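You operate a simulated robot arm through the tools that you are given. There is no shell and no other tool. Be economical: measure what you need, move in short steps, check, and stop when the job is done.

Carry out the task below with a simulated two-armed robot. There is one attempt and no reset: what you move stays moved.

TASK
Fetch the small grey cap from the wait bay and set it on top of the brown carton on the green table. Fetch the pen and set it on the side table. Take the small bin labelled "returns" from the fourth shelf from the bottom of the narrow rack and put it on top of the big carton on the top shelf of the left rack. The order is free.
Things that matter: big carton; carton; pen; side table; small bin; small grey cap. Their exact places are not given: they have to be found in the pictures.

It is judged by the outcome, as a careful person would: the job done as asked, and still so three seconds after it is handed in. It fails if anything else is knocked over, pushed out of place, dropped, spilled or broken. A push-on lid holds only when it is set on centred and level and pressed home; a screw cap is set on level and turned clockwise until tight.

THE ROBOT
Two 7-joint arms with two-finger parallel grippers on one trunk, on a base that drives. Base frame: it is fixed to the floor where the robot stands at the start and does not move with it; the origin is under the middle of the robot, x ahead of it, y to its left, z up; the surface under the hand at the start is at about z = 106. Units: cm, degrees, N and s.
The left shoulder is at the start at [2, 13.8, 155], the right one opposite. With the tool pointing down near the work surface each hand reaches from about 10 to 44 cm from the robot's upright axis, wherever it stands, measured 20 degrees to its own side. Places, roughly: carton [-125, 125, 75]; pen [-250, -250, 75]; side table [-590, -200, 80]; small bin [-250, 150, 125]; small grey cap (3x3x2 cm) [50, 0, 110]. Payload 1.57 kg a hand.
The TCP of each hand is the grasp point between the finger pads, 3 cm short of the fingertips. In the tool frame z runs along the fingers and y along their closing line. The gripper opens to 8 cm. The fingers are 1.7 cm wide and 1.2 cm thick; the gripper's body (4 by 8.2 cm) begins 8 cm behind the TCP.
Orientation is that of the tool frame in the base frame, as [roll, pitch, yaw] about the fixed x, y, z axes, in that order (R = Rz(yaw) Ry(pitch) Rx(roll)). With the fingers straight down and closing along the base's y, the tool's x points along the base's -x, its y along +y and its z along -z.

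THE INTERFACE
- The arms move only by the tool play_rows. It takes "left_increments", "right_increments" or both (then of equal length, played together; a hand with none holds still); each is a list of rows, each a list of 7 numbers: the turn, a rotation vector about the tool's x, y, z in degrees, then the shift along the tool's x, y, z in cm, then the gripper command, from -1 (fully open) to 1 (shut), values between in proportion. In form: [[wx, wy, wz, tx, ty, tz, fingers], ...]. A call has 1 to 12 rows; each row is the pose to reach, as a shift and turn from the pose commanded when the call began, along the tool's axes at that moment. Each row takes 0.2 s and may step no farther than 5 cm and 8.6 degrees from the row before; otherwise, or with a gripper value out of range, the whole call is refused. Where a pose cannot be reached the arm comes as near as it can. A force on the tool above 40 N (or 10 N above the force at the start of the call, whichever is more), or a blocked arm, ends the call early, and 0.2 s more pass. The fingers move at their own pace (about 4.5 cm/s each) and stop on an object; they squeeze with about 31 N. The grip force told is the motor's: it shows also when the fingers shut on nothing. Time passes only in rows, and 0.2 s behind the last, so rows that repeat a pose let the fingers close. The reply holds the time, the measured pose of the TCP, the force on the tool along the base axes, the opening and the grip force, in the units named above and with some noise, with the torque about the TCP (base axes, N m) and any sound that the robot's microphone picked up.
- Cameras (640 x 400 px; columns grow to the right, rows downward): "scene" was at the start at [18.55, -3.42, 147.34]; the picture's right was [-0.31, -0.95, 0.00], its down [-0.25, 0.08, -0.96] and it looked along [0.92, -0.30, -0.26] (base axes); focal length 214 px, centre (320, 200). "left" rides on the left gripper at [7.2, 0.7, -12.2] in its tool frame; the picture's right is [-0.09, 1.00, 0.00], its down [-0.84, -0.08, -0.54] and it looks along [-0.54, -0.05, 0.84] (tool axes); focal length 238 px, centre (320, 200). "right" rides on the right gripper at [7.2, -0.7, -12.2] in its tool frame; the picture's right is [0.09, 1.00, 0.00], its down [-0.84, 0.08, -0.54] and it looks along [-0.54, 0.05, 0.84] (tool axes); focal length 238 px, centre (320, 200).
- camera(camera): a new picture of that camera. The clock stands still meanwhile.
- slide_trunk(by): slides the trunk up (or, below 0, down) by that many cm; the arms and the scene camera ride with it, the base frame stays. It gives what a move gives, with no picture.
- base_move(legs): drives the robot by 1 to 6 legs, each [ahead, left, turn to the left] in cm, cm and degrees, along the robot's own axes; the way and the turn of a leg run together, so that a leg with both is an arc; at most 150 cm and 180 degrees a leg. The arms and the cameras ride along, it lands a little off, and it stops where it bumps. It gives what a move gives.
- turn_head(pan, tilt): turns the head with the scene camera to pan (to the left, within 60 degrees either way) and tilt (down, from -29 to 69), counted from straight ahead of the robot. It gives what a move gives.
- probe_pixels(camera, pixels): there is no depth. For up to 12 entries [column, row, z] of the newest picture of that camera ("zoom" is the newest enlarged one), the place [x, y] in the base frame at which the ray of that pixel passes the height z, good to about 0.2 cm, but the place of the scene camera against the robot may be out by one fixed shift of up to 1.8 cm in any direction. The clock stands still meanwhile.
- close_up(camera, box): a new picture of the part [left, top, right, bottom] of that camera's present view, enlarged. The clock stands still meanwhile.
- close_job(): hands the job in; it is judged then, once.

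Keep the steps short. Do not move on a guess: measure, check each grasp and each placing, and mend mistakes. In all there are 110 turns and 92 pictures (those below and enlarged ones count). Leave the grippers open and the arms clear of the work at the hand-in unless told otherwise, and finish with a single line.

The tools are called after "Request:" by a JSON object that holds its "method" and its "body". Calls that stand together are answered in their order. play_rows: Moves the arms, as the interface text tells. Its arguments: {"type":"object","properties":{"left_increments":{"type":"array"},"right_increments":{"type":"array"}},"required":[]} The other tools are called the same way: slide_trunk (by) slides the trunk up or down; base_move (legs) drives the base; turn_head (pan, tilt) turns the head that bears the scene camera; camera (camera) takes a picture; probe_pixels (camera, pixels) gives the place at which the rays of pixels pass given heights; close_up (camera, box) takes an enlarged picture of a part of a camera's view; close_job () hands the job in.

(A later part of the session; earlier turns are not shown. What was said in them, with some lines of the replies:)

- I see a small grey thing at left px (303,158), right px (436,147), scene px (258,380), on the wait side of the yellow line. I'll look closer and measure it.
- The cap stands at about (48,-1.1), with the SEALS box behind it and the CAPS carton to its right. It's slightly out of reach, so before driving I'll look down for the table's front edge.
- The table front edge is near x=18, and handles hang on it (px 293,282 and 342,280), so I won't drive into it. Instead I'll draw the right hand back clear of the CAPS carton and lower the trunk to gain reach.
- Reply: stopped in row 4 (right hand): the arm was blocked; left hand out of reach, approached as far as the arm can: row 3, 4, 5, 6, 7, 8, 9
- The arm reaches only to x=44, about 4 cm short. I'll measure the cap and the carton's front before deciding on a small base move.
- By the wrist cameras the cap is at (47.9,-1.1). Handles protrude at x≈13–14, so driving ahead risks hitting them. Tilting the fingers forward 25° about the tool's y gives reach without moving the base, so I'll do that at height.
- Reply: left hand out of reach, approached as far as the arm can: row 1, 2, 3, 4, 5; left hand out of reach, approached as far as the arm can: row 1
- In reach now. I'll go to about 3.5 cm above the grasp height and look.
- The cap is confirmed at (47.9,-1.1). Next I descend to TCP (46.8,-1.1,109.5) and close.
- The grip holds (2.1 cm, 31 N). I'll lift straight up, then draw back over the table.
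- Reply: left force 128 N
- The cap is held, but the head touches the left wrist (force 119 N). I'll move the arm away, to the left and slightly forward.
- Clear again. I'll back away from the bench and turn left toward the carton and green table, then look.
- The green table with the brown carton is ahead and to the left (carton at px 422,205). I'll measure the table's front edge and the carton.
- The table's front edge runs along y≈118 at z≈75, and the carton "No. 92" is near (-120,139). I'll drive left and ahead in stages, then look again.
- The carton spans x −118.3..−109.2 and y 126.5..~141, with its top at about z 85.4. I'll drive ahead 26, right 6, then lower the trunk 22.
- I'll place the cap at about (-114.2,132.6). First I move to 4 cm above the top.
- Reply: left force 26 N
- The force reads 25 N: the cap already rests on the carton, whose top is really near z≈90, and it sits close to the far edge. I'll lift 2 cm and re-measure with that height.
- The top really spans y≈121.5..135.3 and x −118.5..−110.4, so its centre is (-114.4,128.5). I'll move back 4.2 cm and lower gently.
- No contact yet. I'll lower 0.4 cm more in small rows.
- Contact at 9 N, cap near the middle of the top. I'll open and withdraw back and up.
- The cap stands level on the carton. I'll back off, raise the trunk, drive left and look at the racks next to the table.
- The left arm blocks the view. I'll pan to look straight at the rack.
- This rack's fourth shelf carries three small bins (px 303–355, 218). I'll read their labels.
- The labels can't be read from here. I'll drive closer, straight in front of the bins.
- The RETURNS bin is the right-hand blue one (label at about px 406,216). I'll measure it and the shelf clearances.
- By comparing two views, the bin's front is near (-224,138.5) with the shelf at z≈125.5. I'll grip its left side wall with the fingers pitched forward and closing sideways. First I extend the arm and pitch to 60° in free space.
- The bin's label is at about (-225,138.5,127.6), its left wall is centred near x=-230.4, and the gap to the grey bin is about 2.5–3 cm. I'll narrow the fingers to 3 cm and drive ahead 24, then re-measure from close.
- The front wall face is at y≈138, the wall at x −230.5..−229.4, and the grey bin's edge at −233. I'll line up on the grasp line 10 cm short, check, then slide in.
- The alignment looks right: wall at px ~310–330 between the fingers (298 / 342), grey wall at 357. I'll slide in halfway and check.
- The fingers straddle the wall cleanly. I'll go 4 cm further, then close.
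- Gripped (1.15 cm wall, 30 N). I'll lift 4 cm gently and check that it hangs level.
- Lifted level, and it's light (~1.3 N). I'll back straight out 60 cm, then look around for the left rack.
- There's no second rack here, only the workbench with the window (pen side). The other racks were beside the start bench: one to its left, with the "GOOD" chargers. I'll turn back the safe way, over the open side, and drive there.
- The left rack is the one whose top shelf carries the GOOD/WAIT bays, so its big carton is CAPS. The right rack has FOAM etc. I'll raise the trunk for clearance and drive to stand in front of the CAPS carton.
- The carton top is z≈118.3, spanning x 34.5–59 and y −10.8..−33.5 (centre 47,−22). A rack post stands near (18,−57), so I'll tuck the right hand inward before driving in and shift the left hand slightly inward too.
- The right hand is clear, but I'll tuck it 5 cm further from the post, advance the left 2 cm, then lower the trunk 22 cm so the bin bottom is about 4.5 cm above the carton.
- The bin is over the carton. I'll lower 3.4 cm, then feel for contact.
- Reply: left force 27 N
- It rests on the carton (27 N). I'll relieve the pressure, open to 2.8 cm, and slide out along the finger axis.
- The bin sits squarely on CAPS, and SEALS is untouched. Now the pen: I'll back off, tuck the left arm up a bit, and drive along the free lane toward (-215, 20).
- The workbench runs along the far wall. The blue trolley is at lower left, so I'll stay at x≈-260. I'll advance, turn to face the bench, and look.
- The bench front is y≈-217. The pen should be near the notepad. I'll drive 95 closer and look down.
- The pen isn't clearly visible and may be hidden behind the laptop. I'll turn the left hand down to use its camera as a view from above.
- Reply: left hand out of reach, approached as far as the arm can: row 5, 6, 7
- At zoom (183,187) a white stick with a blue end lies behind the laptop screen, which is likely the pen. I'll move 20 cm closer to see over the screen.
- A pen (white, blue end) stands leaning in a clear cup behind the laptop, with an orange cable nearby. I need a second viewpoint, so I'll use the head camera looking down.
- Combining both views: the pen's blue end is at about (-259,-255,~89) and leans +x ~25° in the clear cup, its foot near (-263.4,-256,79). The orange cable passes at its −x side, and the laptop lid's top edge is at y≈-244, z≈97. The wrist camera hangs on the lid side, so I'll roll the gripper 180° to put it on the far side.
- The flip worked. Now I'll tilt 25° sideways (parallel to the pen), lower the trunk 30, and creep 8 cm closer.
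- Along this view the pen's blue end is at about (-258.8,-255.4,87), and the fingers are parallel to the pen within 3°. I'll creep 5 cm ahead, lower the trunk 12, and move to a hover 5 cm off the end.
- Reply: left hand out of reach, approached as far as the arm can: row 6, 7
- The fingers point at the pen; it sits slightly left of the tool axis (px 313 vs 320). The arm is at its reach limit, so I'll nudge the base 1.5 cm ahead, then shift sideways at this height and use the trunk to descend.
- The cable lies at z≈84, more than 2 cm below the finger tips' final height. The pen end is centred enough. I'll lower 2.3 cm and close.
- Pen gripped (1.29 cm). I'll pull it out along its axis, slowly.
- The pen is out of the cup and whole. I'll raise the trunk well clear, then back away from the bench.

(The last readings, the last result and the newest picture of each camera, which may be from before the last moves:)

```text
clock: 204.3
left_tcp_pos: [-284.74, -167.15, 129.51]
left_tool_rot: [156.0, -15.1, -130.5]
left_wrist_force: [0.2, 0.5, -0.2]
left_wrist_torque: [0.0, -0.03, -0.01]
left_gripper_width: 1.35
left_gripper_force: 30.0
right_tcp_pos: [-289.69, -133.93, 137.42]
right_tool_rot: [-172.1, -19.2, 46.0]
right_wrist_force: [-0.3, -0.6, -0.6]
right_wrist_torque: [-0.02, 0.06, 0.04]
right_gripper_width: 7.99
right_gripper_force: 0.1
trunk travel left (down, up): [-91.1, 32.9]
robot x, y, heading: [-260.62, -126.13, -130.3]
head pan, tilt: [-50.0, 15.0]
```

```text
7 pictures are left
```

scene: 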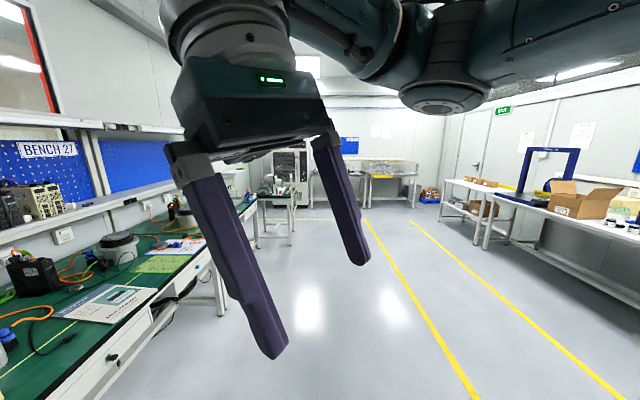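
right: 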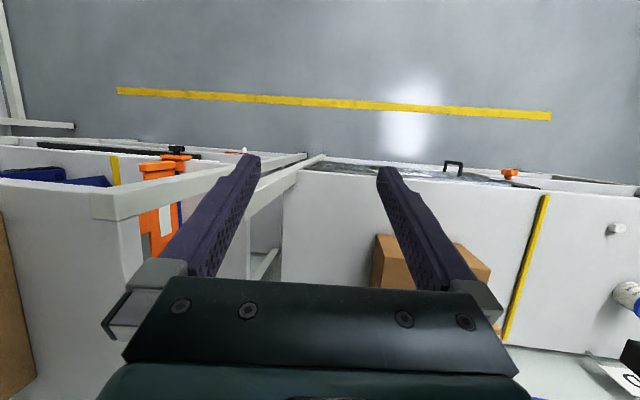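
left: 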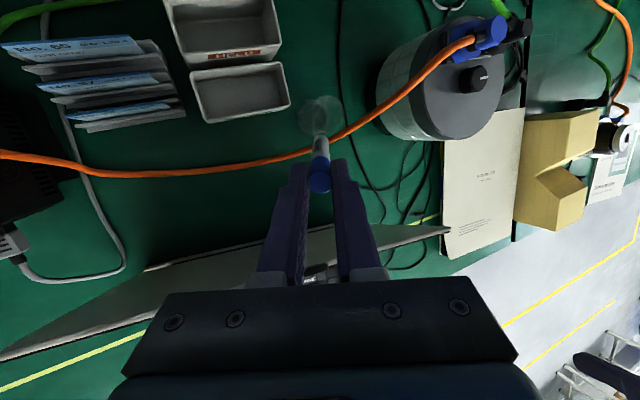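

The side table should be the small one past the bench's end (px 285,200). I'll turn along the aisle and drive 210 cm toward it.

Request:
{"method": "base_move", "body": {"legs": [[0, 0, -49.7], [130, 0, 0], [90, 0, 0]]}}

Request:
{"method": "turn_head", "body": {"pan": 8, "tilt": 25}}

Request:
{"method": "camera", "body": {"camera": "scene"}}

```text
clock: 217.5
left_tcp_pos: [-527.48, -135.16, 129.6]
left_tool_rot: [156.1, -15.2, -179.4]
left_wrist_force: [0.2, -0.3, -0.1]
left_wrist_torque: [-0.02, -0.03, 0.0]
left_gripper_width: 1.39
left_gripper_force: 30.0
right_tcp_pos: [-505.65, -109.6, 137.4]
right_tool_rot: [-171.9, -19.1, -2.9]
right_wrist_force: [-0.5, 0.5, 0.2]
right_wrist_torque: [-0.03, 0.01, -0.05]
right_gripper_width: 7.98
right_gripper_force: 0.0
trunk travel left (down, up): [-91.1, 32.9]
robot x, y, heading: [-480.87, -126.62, -179.3]
head pan, tilt: [-50.0, 15.0]
```

```text
clock: 218.7
left_tcp_pos: [-527.48, -135.19, 129.58]
left_tool_rot: [156.0, -15.2, -179.2]
left_wrist_force: [0.2, -0.2, -0.8]
left_wrist_torque: [-0.01, 0.0, -0.04]
left_gripper_width: 1.39
left_gripper_force: 30.2
right_tcp_pos: [-505.68, -109.56, 137.5]
right_tool_rot: [-171.9, -19.3, -2.8]
right_wrist_force: [-0.5, -0.3, -0.4]
right_wrist_torque: [0.01, 0.01, 0.01]
right_gripper_width: 8.0
right_gripper_force: 0.0
trunk travel left (down, up): [-91.1, 32.9]
robot x, y, heading: [-480.76, -126.95, -179.3]
head pan, tilt: [8.0, 25.0]
```

```text
6 pictures are left
```

scene: 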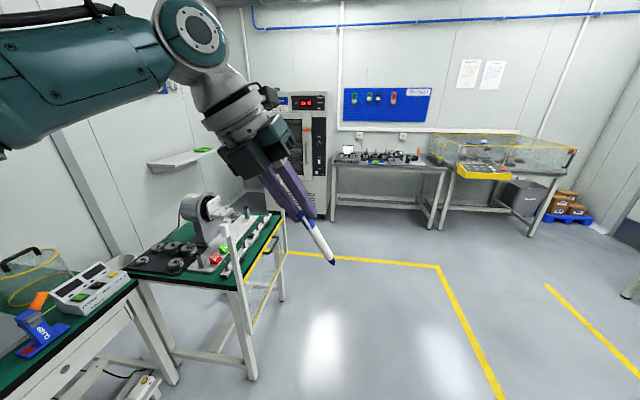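

The pen is held well. The small green table (px 130–285, 210–290) with the machine is the side table. I'll look closer for a free spot.

Request:
{"method": "close_up", "body": {"camera": "scene", "box": [120, 185, 300, 300]}}

Request:
{"method": "probe_pixels", "body": {"camera": "zoom", "pixels": [[25, 295, 79], [400, 350, 79], [575, 105, 79], [290, 320, 79], [440, 290, 79], [520, 160, 79], [390, 345, 76]]}}

```text
3.48 times, centred on (210, 242) of scene
```

zoom: 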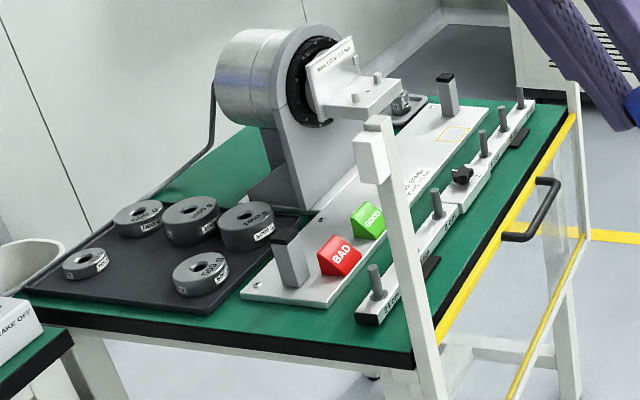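

```text
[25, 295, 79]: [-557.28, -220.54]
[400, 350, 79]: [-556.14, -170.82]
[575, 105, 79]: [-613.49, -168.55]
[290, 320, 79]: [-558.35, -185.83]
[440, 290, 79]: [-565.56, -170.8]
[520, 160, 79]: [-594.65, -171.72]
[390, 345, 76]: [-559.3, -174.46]
```

Guarded edges leave a free green strip between the ruler and the right-hand edge. I'll measure it. I plan to lay the pen along that strip, pivoting it down onto its side.

Request:
{"method": "probe_pixels", "body": {"camera": "zoom", "pixels": [[387, 322, 79], [473, 205, 79], [440, 262, 79], [505, 228, 79], [470, 275, 79], [425, 262, 79], [512, 145, 79], [395, 345, 79], [380, 120, 103]]}}

Request:
{"method": "base_move", "body": {"legs": [[0, 45, -0.7], [50, 0, 0]]}}

```text
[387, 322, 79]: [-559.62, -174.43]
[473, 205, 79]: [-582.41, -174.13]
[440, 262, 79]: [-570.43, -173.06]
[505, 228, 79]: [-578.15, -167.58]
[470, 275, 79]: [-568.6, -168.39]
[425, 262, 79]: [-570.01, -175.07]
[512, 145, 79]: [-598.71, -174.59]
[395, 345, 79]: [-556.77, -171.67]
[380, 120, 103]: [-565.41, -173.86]
```

```text
clock: 224.1
left_tcp_pos: [-577.91, -181.79, 129.47]
left_tool_rot: [156.0, -15.1, -179.4]
left_wrist_force: [0.5, -0.4, -0.5]
left_wrist_torque: [-0.01, 0.02, 0.01]
left_gripper_width: 1.38
left_gripper_force: 29.7
right_tcp_pos: [-556.02, -156.16, 137.44]
right_tool_rot: [-172.0, -19.1, -3.0]
right_wrist_force: [-0.8, -0.6, 0.4]
right_wrist_torque: [0.01, -0.02, 0.01]
right_gripper_width: 8.01
right_gripper_force: 0.1
trunk travel left (down, up): [-91.1, 32.9]
robot x, y, heading: [-531.75, -173.24, -179.5]
head pan, tilt: [8.0, 25.0]
```

The strip is about 6 cm wide (y −175..−169). I'll tilt the hand further forward with less side lean and shift it over the strip, then lower the trunk 25.

Request:
{"method": "play_rows", "body": {"left_increments": [[3.3, 5, 0, 0.6, 2.1, 1.1, 1], [6.7, 10, 0, 1.3, 4.2, 2.2, 1], [10, 15, 0, 1.9, 6.3, 3.3, 1], [10, 15, 0, 1.9, 6.3, 3.3, 1]]}}

Request:
{"method": "slide_trunk", "body": {"by": -28}}

Request:
{"method": "camera", "body": {"camera": "scene"}}

```text
clock: 225.1
left_tcp_pos: [-580.12, -174.52, 129.77]
left_tool_rot: [164.1, -29.3, -173.9]
left_wrist_force: [0.3, 0.0, -0.2]
left_wrist_torque: [0.0, -0.02, -0.03]
left_gripper_width: 1.36
left_gripper_force: 30.4
right_tcp_pos: [-556.12, -156.11, 137.38]
right_tool_rot: [-172.0, -19.2, -3.0]
right_wrist_force: [-0.4, 0.2, -0.9]
right_wrist_torque: [-0.02, 0.0, -0.01]
right_gripper_width: 7.98
right_gripper_force: 0.0
trunk travel left (down, up): [-91.1, 32.9]
robot x, y, heading: [-531.38, -172.94, -179.8]
head pan, tilt: [8.0, 25.0]
```

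```text
clock: 227.9
left_tcp_pos: [-580.26, -174.64, 101.76]
left_tool_rot: [164.1, -29.2, -173.9]
left_wrist_force: [0.0, 0.1, -0.5]
left_wrist_torque: [0.0, -0.02, 0.01]
left_gripper_width: 1.38
left_gripper_force: 30.2
right_tcp_pos: [-556.21, -156.25, 109.42]
right_tool_rot: [-171.9, -19.2, -3.0]
right_wrist_force: [-0.4, 0.0, -0.5]
right_wrist_torque: [0.01, 0.03, 0.02]
right_gripper_width: 8.01
right_gripper_force: 0.1
trunk travel left (down, up): [-63.1, 60.9]
robot x, y, heading: [-531.36, -172.92, -179.5]
head pan, tilt: [8.0, 25.0]
```

```text
4 pictures are left
```

scene: 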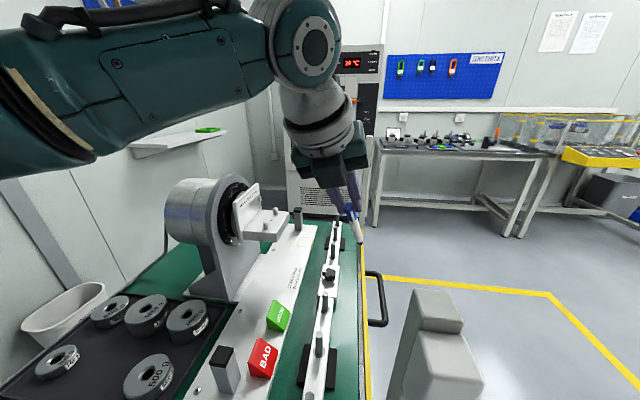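

Request:
{"method": "probe_pixels", "body": {"camera": "scene", "pixels": [[338, 300, 79], [358, 300, 79], [340, 270, 79], [361, 270, 79], [346, 240, 79], [361, 240, 79], [337, 345, 79], [360, 242, 91], [345, 243, 79]]}}

```text
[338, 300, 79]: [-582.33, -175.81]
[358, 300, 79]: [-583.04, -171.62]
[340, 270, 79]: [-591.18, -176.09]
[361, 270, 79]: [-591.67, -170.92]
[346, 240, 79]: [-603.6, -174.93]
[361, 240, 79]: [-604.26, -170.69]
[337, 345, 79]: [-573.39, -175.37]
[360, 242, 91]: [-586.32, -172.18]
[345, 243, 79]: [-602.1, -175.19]
```

The pen tip checks out against its computed place (offset ~0.5 cm). The strip centre is y≈-173.2. I'll move over it and lower to about 5 cm above the surface.

Request:
{"method": "play_rows", "body": {"left_increments": [[0, 0, 0, -0.4, -1.5, 2.9, 1], [0, 0, 0, -0.8, -2.96, 5.85, 1], [0, 0, 0, -0.8, -2.96, 5.85, 1]]}}

Request:
{"method": "play_rows", "body": {"left_increments": [[0, 0, 0, -0.49, -0.24, 0.84, 1], [0, 0, 0, -0.98, -0.48, 1.68, 1], [0, 0, 0, -1.46, -0.72, 2.52, 1], [0, 0, 0, -1.46, -0.72, 2.52, 1]]}}

```text
clock: 228.7
left_tcp_pos: [-582.69, -175.88, 95.68]
left_tool_rot: [164.1, -29.2, -174.0]
left_wrist_force: [-0.6, 0.3, 0.1]
left_wrist_torque: [0.0, 0.02, 0.02]
left_gripper_width: 1.37
left_gripper_force: 29.8
right_tcp_pos: [-556.14, -156.2, 109.39]
right_tool_rot: [-172.1, -19.1, -3.0]
right_wrist_force: [0.0, -0.3, -0.2]
right_wrist_torque: [-0.03, 0.01, 0.01]
right_gripper_width: 7.98
right_gripper_force: 0.1
trunk travel left (down, up): [-63.1, 60.9]
robot x, y, heading: [-531.43, -173.13, -179.7]
head pan, tilt: [8.0, 25.0]
```

```text
clock: 229.7
left_tcp_pos: [-582.6, -176.05, 92.72]
left_tool_rot: [164.1, -29.3, -173.8]
left_wrist_force: [0.0, -0.3, 0.7]
left_wrist_torque: [0.01, -0.02, -0.03]
left_gripper_width: 1.38
left_gripper_force: 30.2
right_tcp_pos: [-556.12, -156.25, 109.42]
right_tool_rot: [-171.9, -19.2, -3.0]
right_wrist_force: [0.5, -0.2, -0.5]
right_wrist_torque: [0.01, 0.0, -0.01]
right_gripper_width: 7.99
right_gripper_force: 0.1
trunk travel left (down, up): [-63.1, 60.9]
robot x, y, heading: [-531.48, -172.75, -179.5]
head pan, tilt: [8.0, 25.0]
```

Request:
{"method": "play_rows", "body": {"left_increments": [[0, 0, 0, -0.24, -0.12, 0.42, 1], [0, 0, 0, -0.49, -0.24, 0.84, 1], [0, 0, 0, -0.73, -0.36, 1.26, 1], [0, 0, 0, -0.73, -0.36, 1.26, 1]]}}

```text
clock: 230.7
left_tcp_pos: [-582.43, -176.06, 91.17]
left_tool_rot: [164.2, -29.2, -174.0]
left_wrist_force: [-0.1, -0.2, -1.0]
left_wrist_torque: [0.03, -0.01, 0.01]
left_gripper_width: 1.39
left_gripper_force: 30.5
right_tcp_pos: [-556.14, -156.15, 109.39]
right_tool_rot: [-172.0, -19.3, -2.9]
right_wrist_force: [0.0, 0.7, -0.2]
right_wrist_torque: [-0.05, 0.0, 0.03]
right_gripper_width: 7.97
right_gripper_force: 0.1
trunk travel left (down, up): [-63.1, 60.9]
robot x, y, heading: [-531.38, -172.91, -179.5]
head pan, tilt: [8.0, 25.0]
```

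Request:
{"method": "play_rows", "body": {"left_increments": [[0, 0, 0, -0.24, -0.12, 0.42, 1], [0, 0, 0, -0.49, -0.24, 0.84, 1], [0, 0, 0, -0.73, -0.36, 1.26, 1], [0, 0, 0, -0.73, -0.36, 1.26, 1]]}}

```text
clock: 231.7
left_tcp_pos: [-582.43, -176.07, 89.59]
left_tool_rot: [164.1, -29.2, -173.9]
left_wrist_force: [-0.3, -0.2, -0.3]
left_wrist_torque: [-0.02, -0.01, -0.02]
left_gripper_width: 1.36
left_gripper_force: 30.1
right_tcp_pos: [-556.12, -156.14, 109.41]
right_tool_rot: [-172.1, -19.2, -3.0]
right_wrist_force: [-0.3, -0.2, 0.4]
right_wrist_torque: [0.0, 0.04, -0.01]
right_gripper_width: 7.98
right_gripper_force: 0.1
trunk travel left (down, up): [-63.1, 60.9]
robot x, y, heading: [-531.36, -172.98, -179.4]
head pan, tilt: [8.0, 25.0]
```

Request:
{"method": "play_rows", "body": {"left_increments": [[0, 0, 0, -0.24, -0.12, 0.42, 1], [0, 0, 0, -0.49, -0.24, 0.84, 1], [0, 0, 0, -0.73, -0.36, 1.26, 1], [0, 0, 0, -0.73, -0.36, 1.26, 1]]}}

```text
clock: 232.7
left_tcp_pos: [-582.44, -176.1, 87.99]
left_tool_rot: [164.1, -29.1, -174.0]
left_wrist_force: [0.0, -0.3, 0.1]
left_wrist_torque: [0.0, 0.0, -0.01]
left_gripper_width: 1.37
left_gripper_force: 29.8
right_tcp_pos: [-556.05, -156.22, 109.46]
right_tool_rot: [-172.0, -19.2, -3.0]
right_wrist_force: [0.4, 0.6, 0.8]
right_wrist_torque: [0.01, 0.05, 0.01]
right_gripper_width: 8.01
right_gripper_force: 0.1
trunk travel left (down, up): [-63.1, 60.9]
robot x, y, heading: [-531.15, -172.95, -179.5]
head pan, tilt: [8.0, 25.0]
```

There's still no contact. I'll check with one picture.

Request:
{"method": "close_up", "body": {"camera": "scene", "box": [290, 160, 420, 320]}}

```text
2.50 times, centred on (355, 240) of scene
```

zoom: 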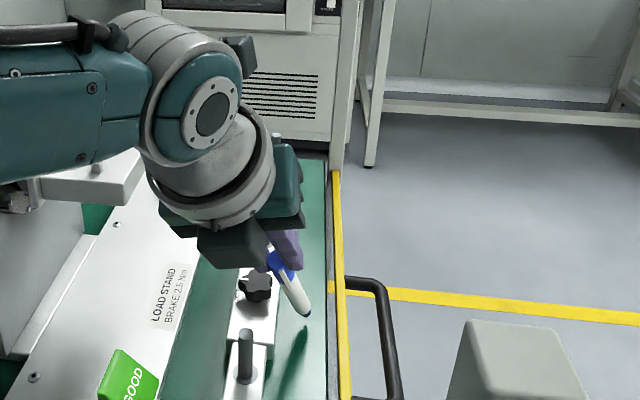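

Request:
{"method": "probe_pixels", "body": {"camera": "zoom", "pixels": [[305, 313, 75], [305, 313, 77], [305, 313, 79], [305, 313, 81], [328, 313, 77], [328, 313, 74], [272, 313, 77]]}}

```text
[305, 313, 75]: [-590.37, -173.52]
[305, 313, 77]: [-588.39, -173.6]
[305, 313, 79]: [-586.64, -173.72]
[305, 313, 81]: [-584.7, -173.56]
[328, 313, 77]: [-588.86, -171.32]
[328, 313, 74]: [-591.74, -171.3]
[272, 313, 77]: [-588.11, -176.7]
```

The tip is at about z 77, centred over the strip, with its shadow just below, so the table is slightly lower. I'll continue down.

Request:
{"method": "play_rows", "body": {"left_increments": [[0, 0, 0, -0.24, -0.12, 0.42, 1], [0, 0, 0, -0.49, -0.24, 0.84, 1], [0, 0, 0, -0.73, -0.36, 1.26, 1], [0, 0, 0, -0.98, -0.48, 1.68, 1], [0, 0, 0, -0.98, -0.48, 1.68, 1]]}}

```text
clock: 233.9
left_tcp_pos: [-582.68, -175.96, 86.43]
left_tool_rot: [164.0, -29.6, -173.9]
left_wrist_force: [5.9, -1.8, 21.3]
left_wrist_torque: [0.44, 0.6, -0.1]
left_gripper_width: 1.37
left_gripper_force: 30.4
right_tcp_pos: [-556.17, -156.21, 109.43]
right_tool_rot: [-172.0, -19.1, -3.1]
right_wrist_force: [0.0, -0.1, 0.6]
right_wrist_torque: [0.04, 0.0, -0.03]
right_gripper_width: 8.0
right_gripper_force: 0.1
trunk travel left (down, up): [-63.1, 60.9]
robot x, y, heading: [-531.28, -173.16, -179.5]
head pan, tilt: [8.0, 25.0]
```

The tip touches the table (21 N, tip z≈76). I'll pivot the pen down within the grip by moving the hand back and down on an arc about the tip, first half now.

Request:
{"method": "play_rows", "body": {"left_increments": [[0, 0, 0, -0.6, 0.1, -0.4, 1], [0, 0, 0, -1.3, 0.25, -0.29, 1], [0, 0, 0, -2.0, 0.3, -0.1, 1], [0, 0, 0, -2.83, 0.32, 0.12, 1], [0, 0, 0, -3.5, 0.34, 0.4, 1], [0, 0, 0, -4.28, 0.35, 0.71, 1], [0, 0, 0, -4.28, 0.35, 0.71, 1]]}}

```text
clock: 235.5
left_tcp_pos: [-579.17, -175.19, 83.37]
left_tool_rot: [164.1, -29.3, -174.1]
left_wrist_force: [1.8, -0.3, 11.1]
left_wrist_torque: [0.25, 0.93, -0.02]
left_gripper_width: 1.37
left_gripper_force: 30.3
right_tcp_pos: [-556.17, -156.08, 109.51]
right_tool_rot: [-172.0, -19.0, -3.0]
right_wrist_force: [1.3, -0.7, 0.3]
right_wrist_torque: [-0.01, 0.0, -0.03]
right_gripper_width: 8.0
right_gripper_force: 0.1
trunk travel left (down, up): [-63.1, 60.9]
robot x, y, heading: [-531.29, -172.62, -179.4]
head pan, tilt: [8.0, 25.0]
```

It works: the pen pivots (11 N, contact about 8.5 cm ahead). Now the second half.

Request:
{"method": "play_rows", "body": {"left_increments": [[0, 0, 0, -0.7, 0, 0.4, 1], [0, 0, 0, -1.35, 0, 0.84, 1], [0, 0, 0, -2.0, -0.02, 1.3, 1], [0, 0, 0, -2.58, -0.03, 1.83, 1], [0, 0, 0, -2.58, -0.03, 1.83, 1]]}}

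```text
clock: 236.7
left_tcp_pos: [-577.69, -174.54, 80.69]
left_tool_rot: [164.1, -29.2, -174.0]
left_wrist_force: [1.2, 0.0, 6.5]
left_wrist_torque: [0.11, 0.65, -0.04]
left_gripper_width: 1.39
left_gripper_force: 30.2
right_tcp_pos: [-556.17, -156.24, 109.39]
right_tool_rot: [-172.0, -19.2, -3.0]
right_wrist_force: [0.6, -1.2, -0.1]
right_wrist_torque: [-0.02, 0.0, 0.03]
right_gripper_width: 8.0
right_gripper_force: 0.1
trunk travel left (down, up): [-63.1, 60.9]
robot x, y, heading: [-531.24, -172.71, -179.7]
head pan, tilt: [8.0, 25.0]
```

Request:
{"method": "play_rows", "body": {"left_increments": [[0, 0, 0, -0.4, 0, 0.36, 1], [0, 0, 0, -0.77, -0.04, 0.73, 1], [0, 0, 0, -0.77, -0.04, 0.73, 1]]}}

Request:
{"method": "close_up", "body": {"camera": "scene", "box": [290, 200, 420, 340]}}

```text
clock: 237.5
left_tcp_pos: [-577.5, -174.36, 79.76]
left_tool_rot: [164.1, -29.2, -174.0]
left_wrist_force: [2.6, 1.1, 6.3]
left_wrist_torque: [0.11, 0.64, -0.06]
left_gripper_width: 1.4
left_gripper_force: 30.1
right_tcp_pos: [-556.14, -156.19, 109.38]
right_tool_rot: [-172.0, -19.2, -3.0]
right_wrist_force: [-0.6, 0.6, 0.9]
right_wrist_torque: [-0.01, 0.01, 0.01]
right_gripper_width: 7.99
right_gripper_force: 0.0
trunk travel left (down, up): [-63.1, 60.9]
robot x, y, heading: [-531.18, -172.65, -179.5]
head pan, tilt: [8.0, 25.0]
```

```text
2.86 times, centred on (355, 270) of scene
```

zoom: 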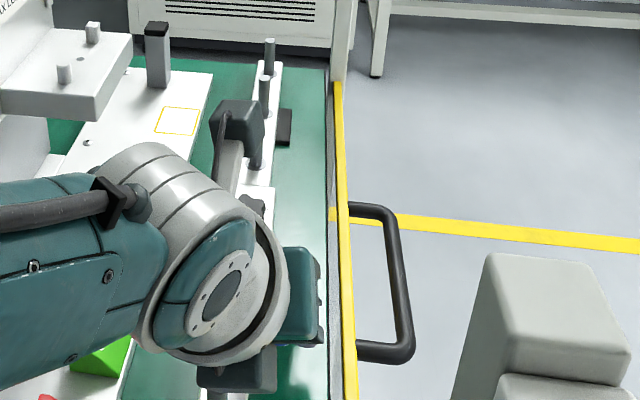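

The hand is steady over the strip with the pen nearly flat. I'll open gently, let it settle, and withdraw along the fingers.

Request:
{"method": "play_rows", "body": {"left_increments": [[0, 0, 0, 0, 0, 0, 0.6], [0, 0, 0, 0, 0, 0, 0.45], [0, 0, 0, 0, 0, 0, 0.35], [0, 0, 0, 0, 0, 0, 0.35], [0, 0, 0, 0, 0, 0, 0.35], [0, 0, 0, 0, 0, -0.5, 0.35], [0, 0, 0, 0, 0, -1.2, 0.3], [0, 0, 0, 0, 0, -2.5, 0.2], [0, 0, 0, 0, 0, -4.5, 0.2], [0, 0, 0, 0, 0, -7.5, 0.2], [0, 0, 0, 0, 0, -11, 0.2]]}}

Request:
{"method": "slide_trunk", "body": {"by": 20}}

Request:
{"method": "close_up", "body": {"camera": "scene", "box": [260, 200, 420, 380]}}

```text
clock: 239.9
left_tcp_pos: [-571.93, -177.13, 88.73]
left_tool_rot: [164.2, -29.1, -173.9]
left_wrist_force: [-0.2, 0.8, -0.2]
left_wrist_torque: [-0.04, 0.0, 0.01]
left_gripper_width: 3.2
left_gripper_force: 0.1
right_tcp_pos: [-556.2, -156.19, 109.43]
right_tool_rot: [-172.0, -19.2, -2.9]
right_wrist_force: [-0.6, 0.2, 0.3]
right_wrist_torque: [0.04, 0.0, -0.01]
right_gripper_width: 8.01
right_gripper_force: 0.1
trunk travel left (down, up): [-63.1, 60.9]
robot x, y, heading: [-531.23, -173.05, -179.6]
head pan, tilt: [8.0, 25.0]
```

```text
clock: 242.1
left_tcp_pos: [-571.96, -177.13, 108.78]
left_tool_rot: [164.1, -29.2, -173.9]
left_wrist_force: [1.0, -0.6, -0.1]
left_wrist_torque: [0.0, 0.0, -0.05]
left_gripper_width: 3.21
left_gripper_force: 0.0
right_tcp_pos: [-556.09, -156.12, 129.44]
right_tool_rot: [-172.0, -19.2, -3.0]
right_wrist_force: [-0.4, 0.3, -0.2]
right_wrist_torque: [0.01, -0.03, -0.01]
right_gripper_width: 8.01
right_gripper_force: 0.1
trunk travel left (down, up): [-83.1, 40.9]
robot x, y, heading: [-531.08, -172.67, -179.5]
head pan, tilt: [8.0, 25.0]
```

```text
2.22 times, centred on (340, 290) of scene
```

zoom: 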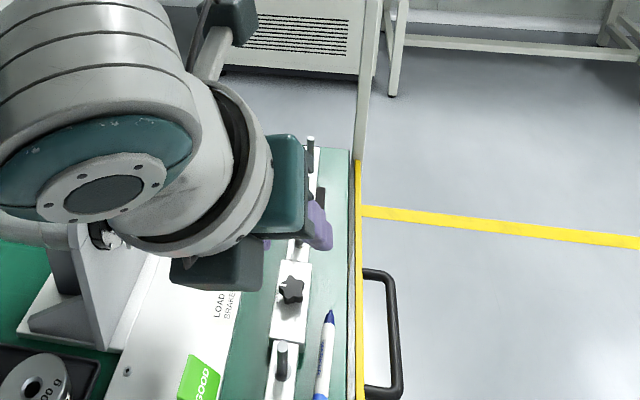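

The pen lies flat on the green strip. I'll raise further, back off and open the gripper.

Request:
{"method": "slide_trunk", "body": {"by": 15}}

Request:
{"method": "base_move", "body": {"legs": [[-30, 0, 0]]}}

Request:
{"method": "play_rows", "body": {"left_increments": [[0, 0, 0, 0, 0, 0, -1], [0, 0, 0, 0, 0, 0, -1], [0, 0, 0, 0, 0, 0, -1], [0, 0, 0, 0, 0, 0, -1]]}}

Request:
{"method": "close_up", "body": {"camera": "scene", "box": [200, 180, 440, 380]}}

```text
clock: 243.8
left_tcp_pos: [-571.92, -177.0, 123.8]
left_tool_rot: [164.1, -29.2, -174.0]
left_wrist_force: [0.5, 0.6, 0.7]
left_wrist_torque: [0.01, 0.01, 0.0]
left_gripper_width: 3.2
left_gripper_force: 0.0
right_tcp_pos: [-556.17, -156.16, 144.47]
right_tool_rot: [-171.9, -19.2, -3.1]
right_wrist_force: [-0.1, 1.0, -1.2]
right_wrist_torque: [0.03, -0.02, 0.01]
right_gripper_width: 8.0
right_gripper_force: 0.0
trunk travel left (down, up): [-98.1, 25.9]
robot x, y, heading: [-531.39, -172.89, -179.6]
head pan, tilt: [8.0, 25.0]
```

```text
clock: 245.9
left_tcp_pos: [-542.12, -176.74, 123.8]
left_tool_rot: [164.1, -29.3, -173.8]
left_wrist_force: [-0.3, -0.4, 0.1]
left_wrist_torque: [0.0, 0.03, -0.03]
left_gripper_width: 3.21
left_gripper_force: 0.0
right_tcp_pos: [-526.25, -155.94, 144.45]
right_tool_rot: [-172.0, -19.1, -2.8]
right_wrist_force: [0.1, -0.5, -0.2]
right_wrist_torque: [-0.02, 0.01, 0.04]
right_gripper_width: 8.01
right_gripper_force: 0.0
trunk travel left (down, up): [-98.1, 25.9]
robot x, y, heading: [-501.38, -172.84, -179.6]
head pan, tilt: [8.0, 25.0]
```

```text
clock: 246.9
left_tcp_pos: [-542.17, -176.75, 123.72]
left_tool_rot: [164.2, -29.2, -173.9]
left_wrist_force: [0.2, 0.2, 0.0]
left_wrist_torque: [-0.02, 0.0, 0.0]
left_gripper_width: 8.01
left_gripper_force: 0.0
right_tcp_pos: [-526.18, -155.94, 144.47]
right_tool_rot: [-172.1, -19.2, -3.0]
right_wrist_force: [-0.8, -0.6, -0.2]
right_wrist_torque: [-0.02, -0.01, 0.0]
right_gripper_width: 7.99
right_gripper_force: 0.1
trunk travel left (down, up): [-98.1, 25.9]
robot x, y, heading: [-501.47, -172.36, -179.5]
head pan, tilt: [8.0, 25.0]
```

```text
2.00 times, centred on (320, 280) of scene
```

zoom: 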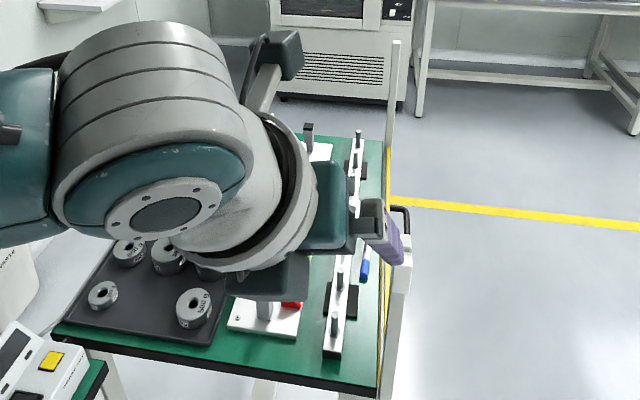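

The pen's blue end is visible, lying on the strip (px 365,263). All three items are placed, the grippers are open and the arms are clear, so I'm handing in.

Request:
{"method": "close_job", "body": {}}

```text
The job is handed in.
```

The grey cap is on the brown carton on the green table, the "returns" bin is on the CAPS carton on the left rack's top shelf, and the pen is lying on the side table; the job is handed in.
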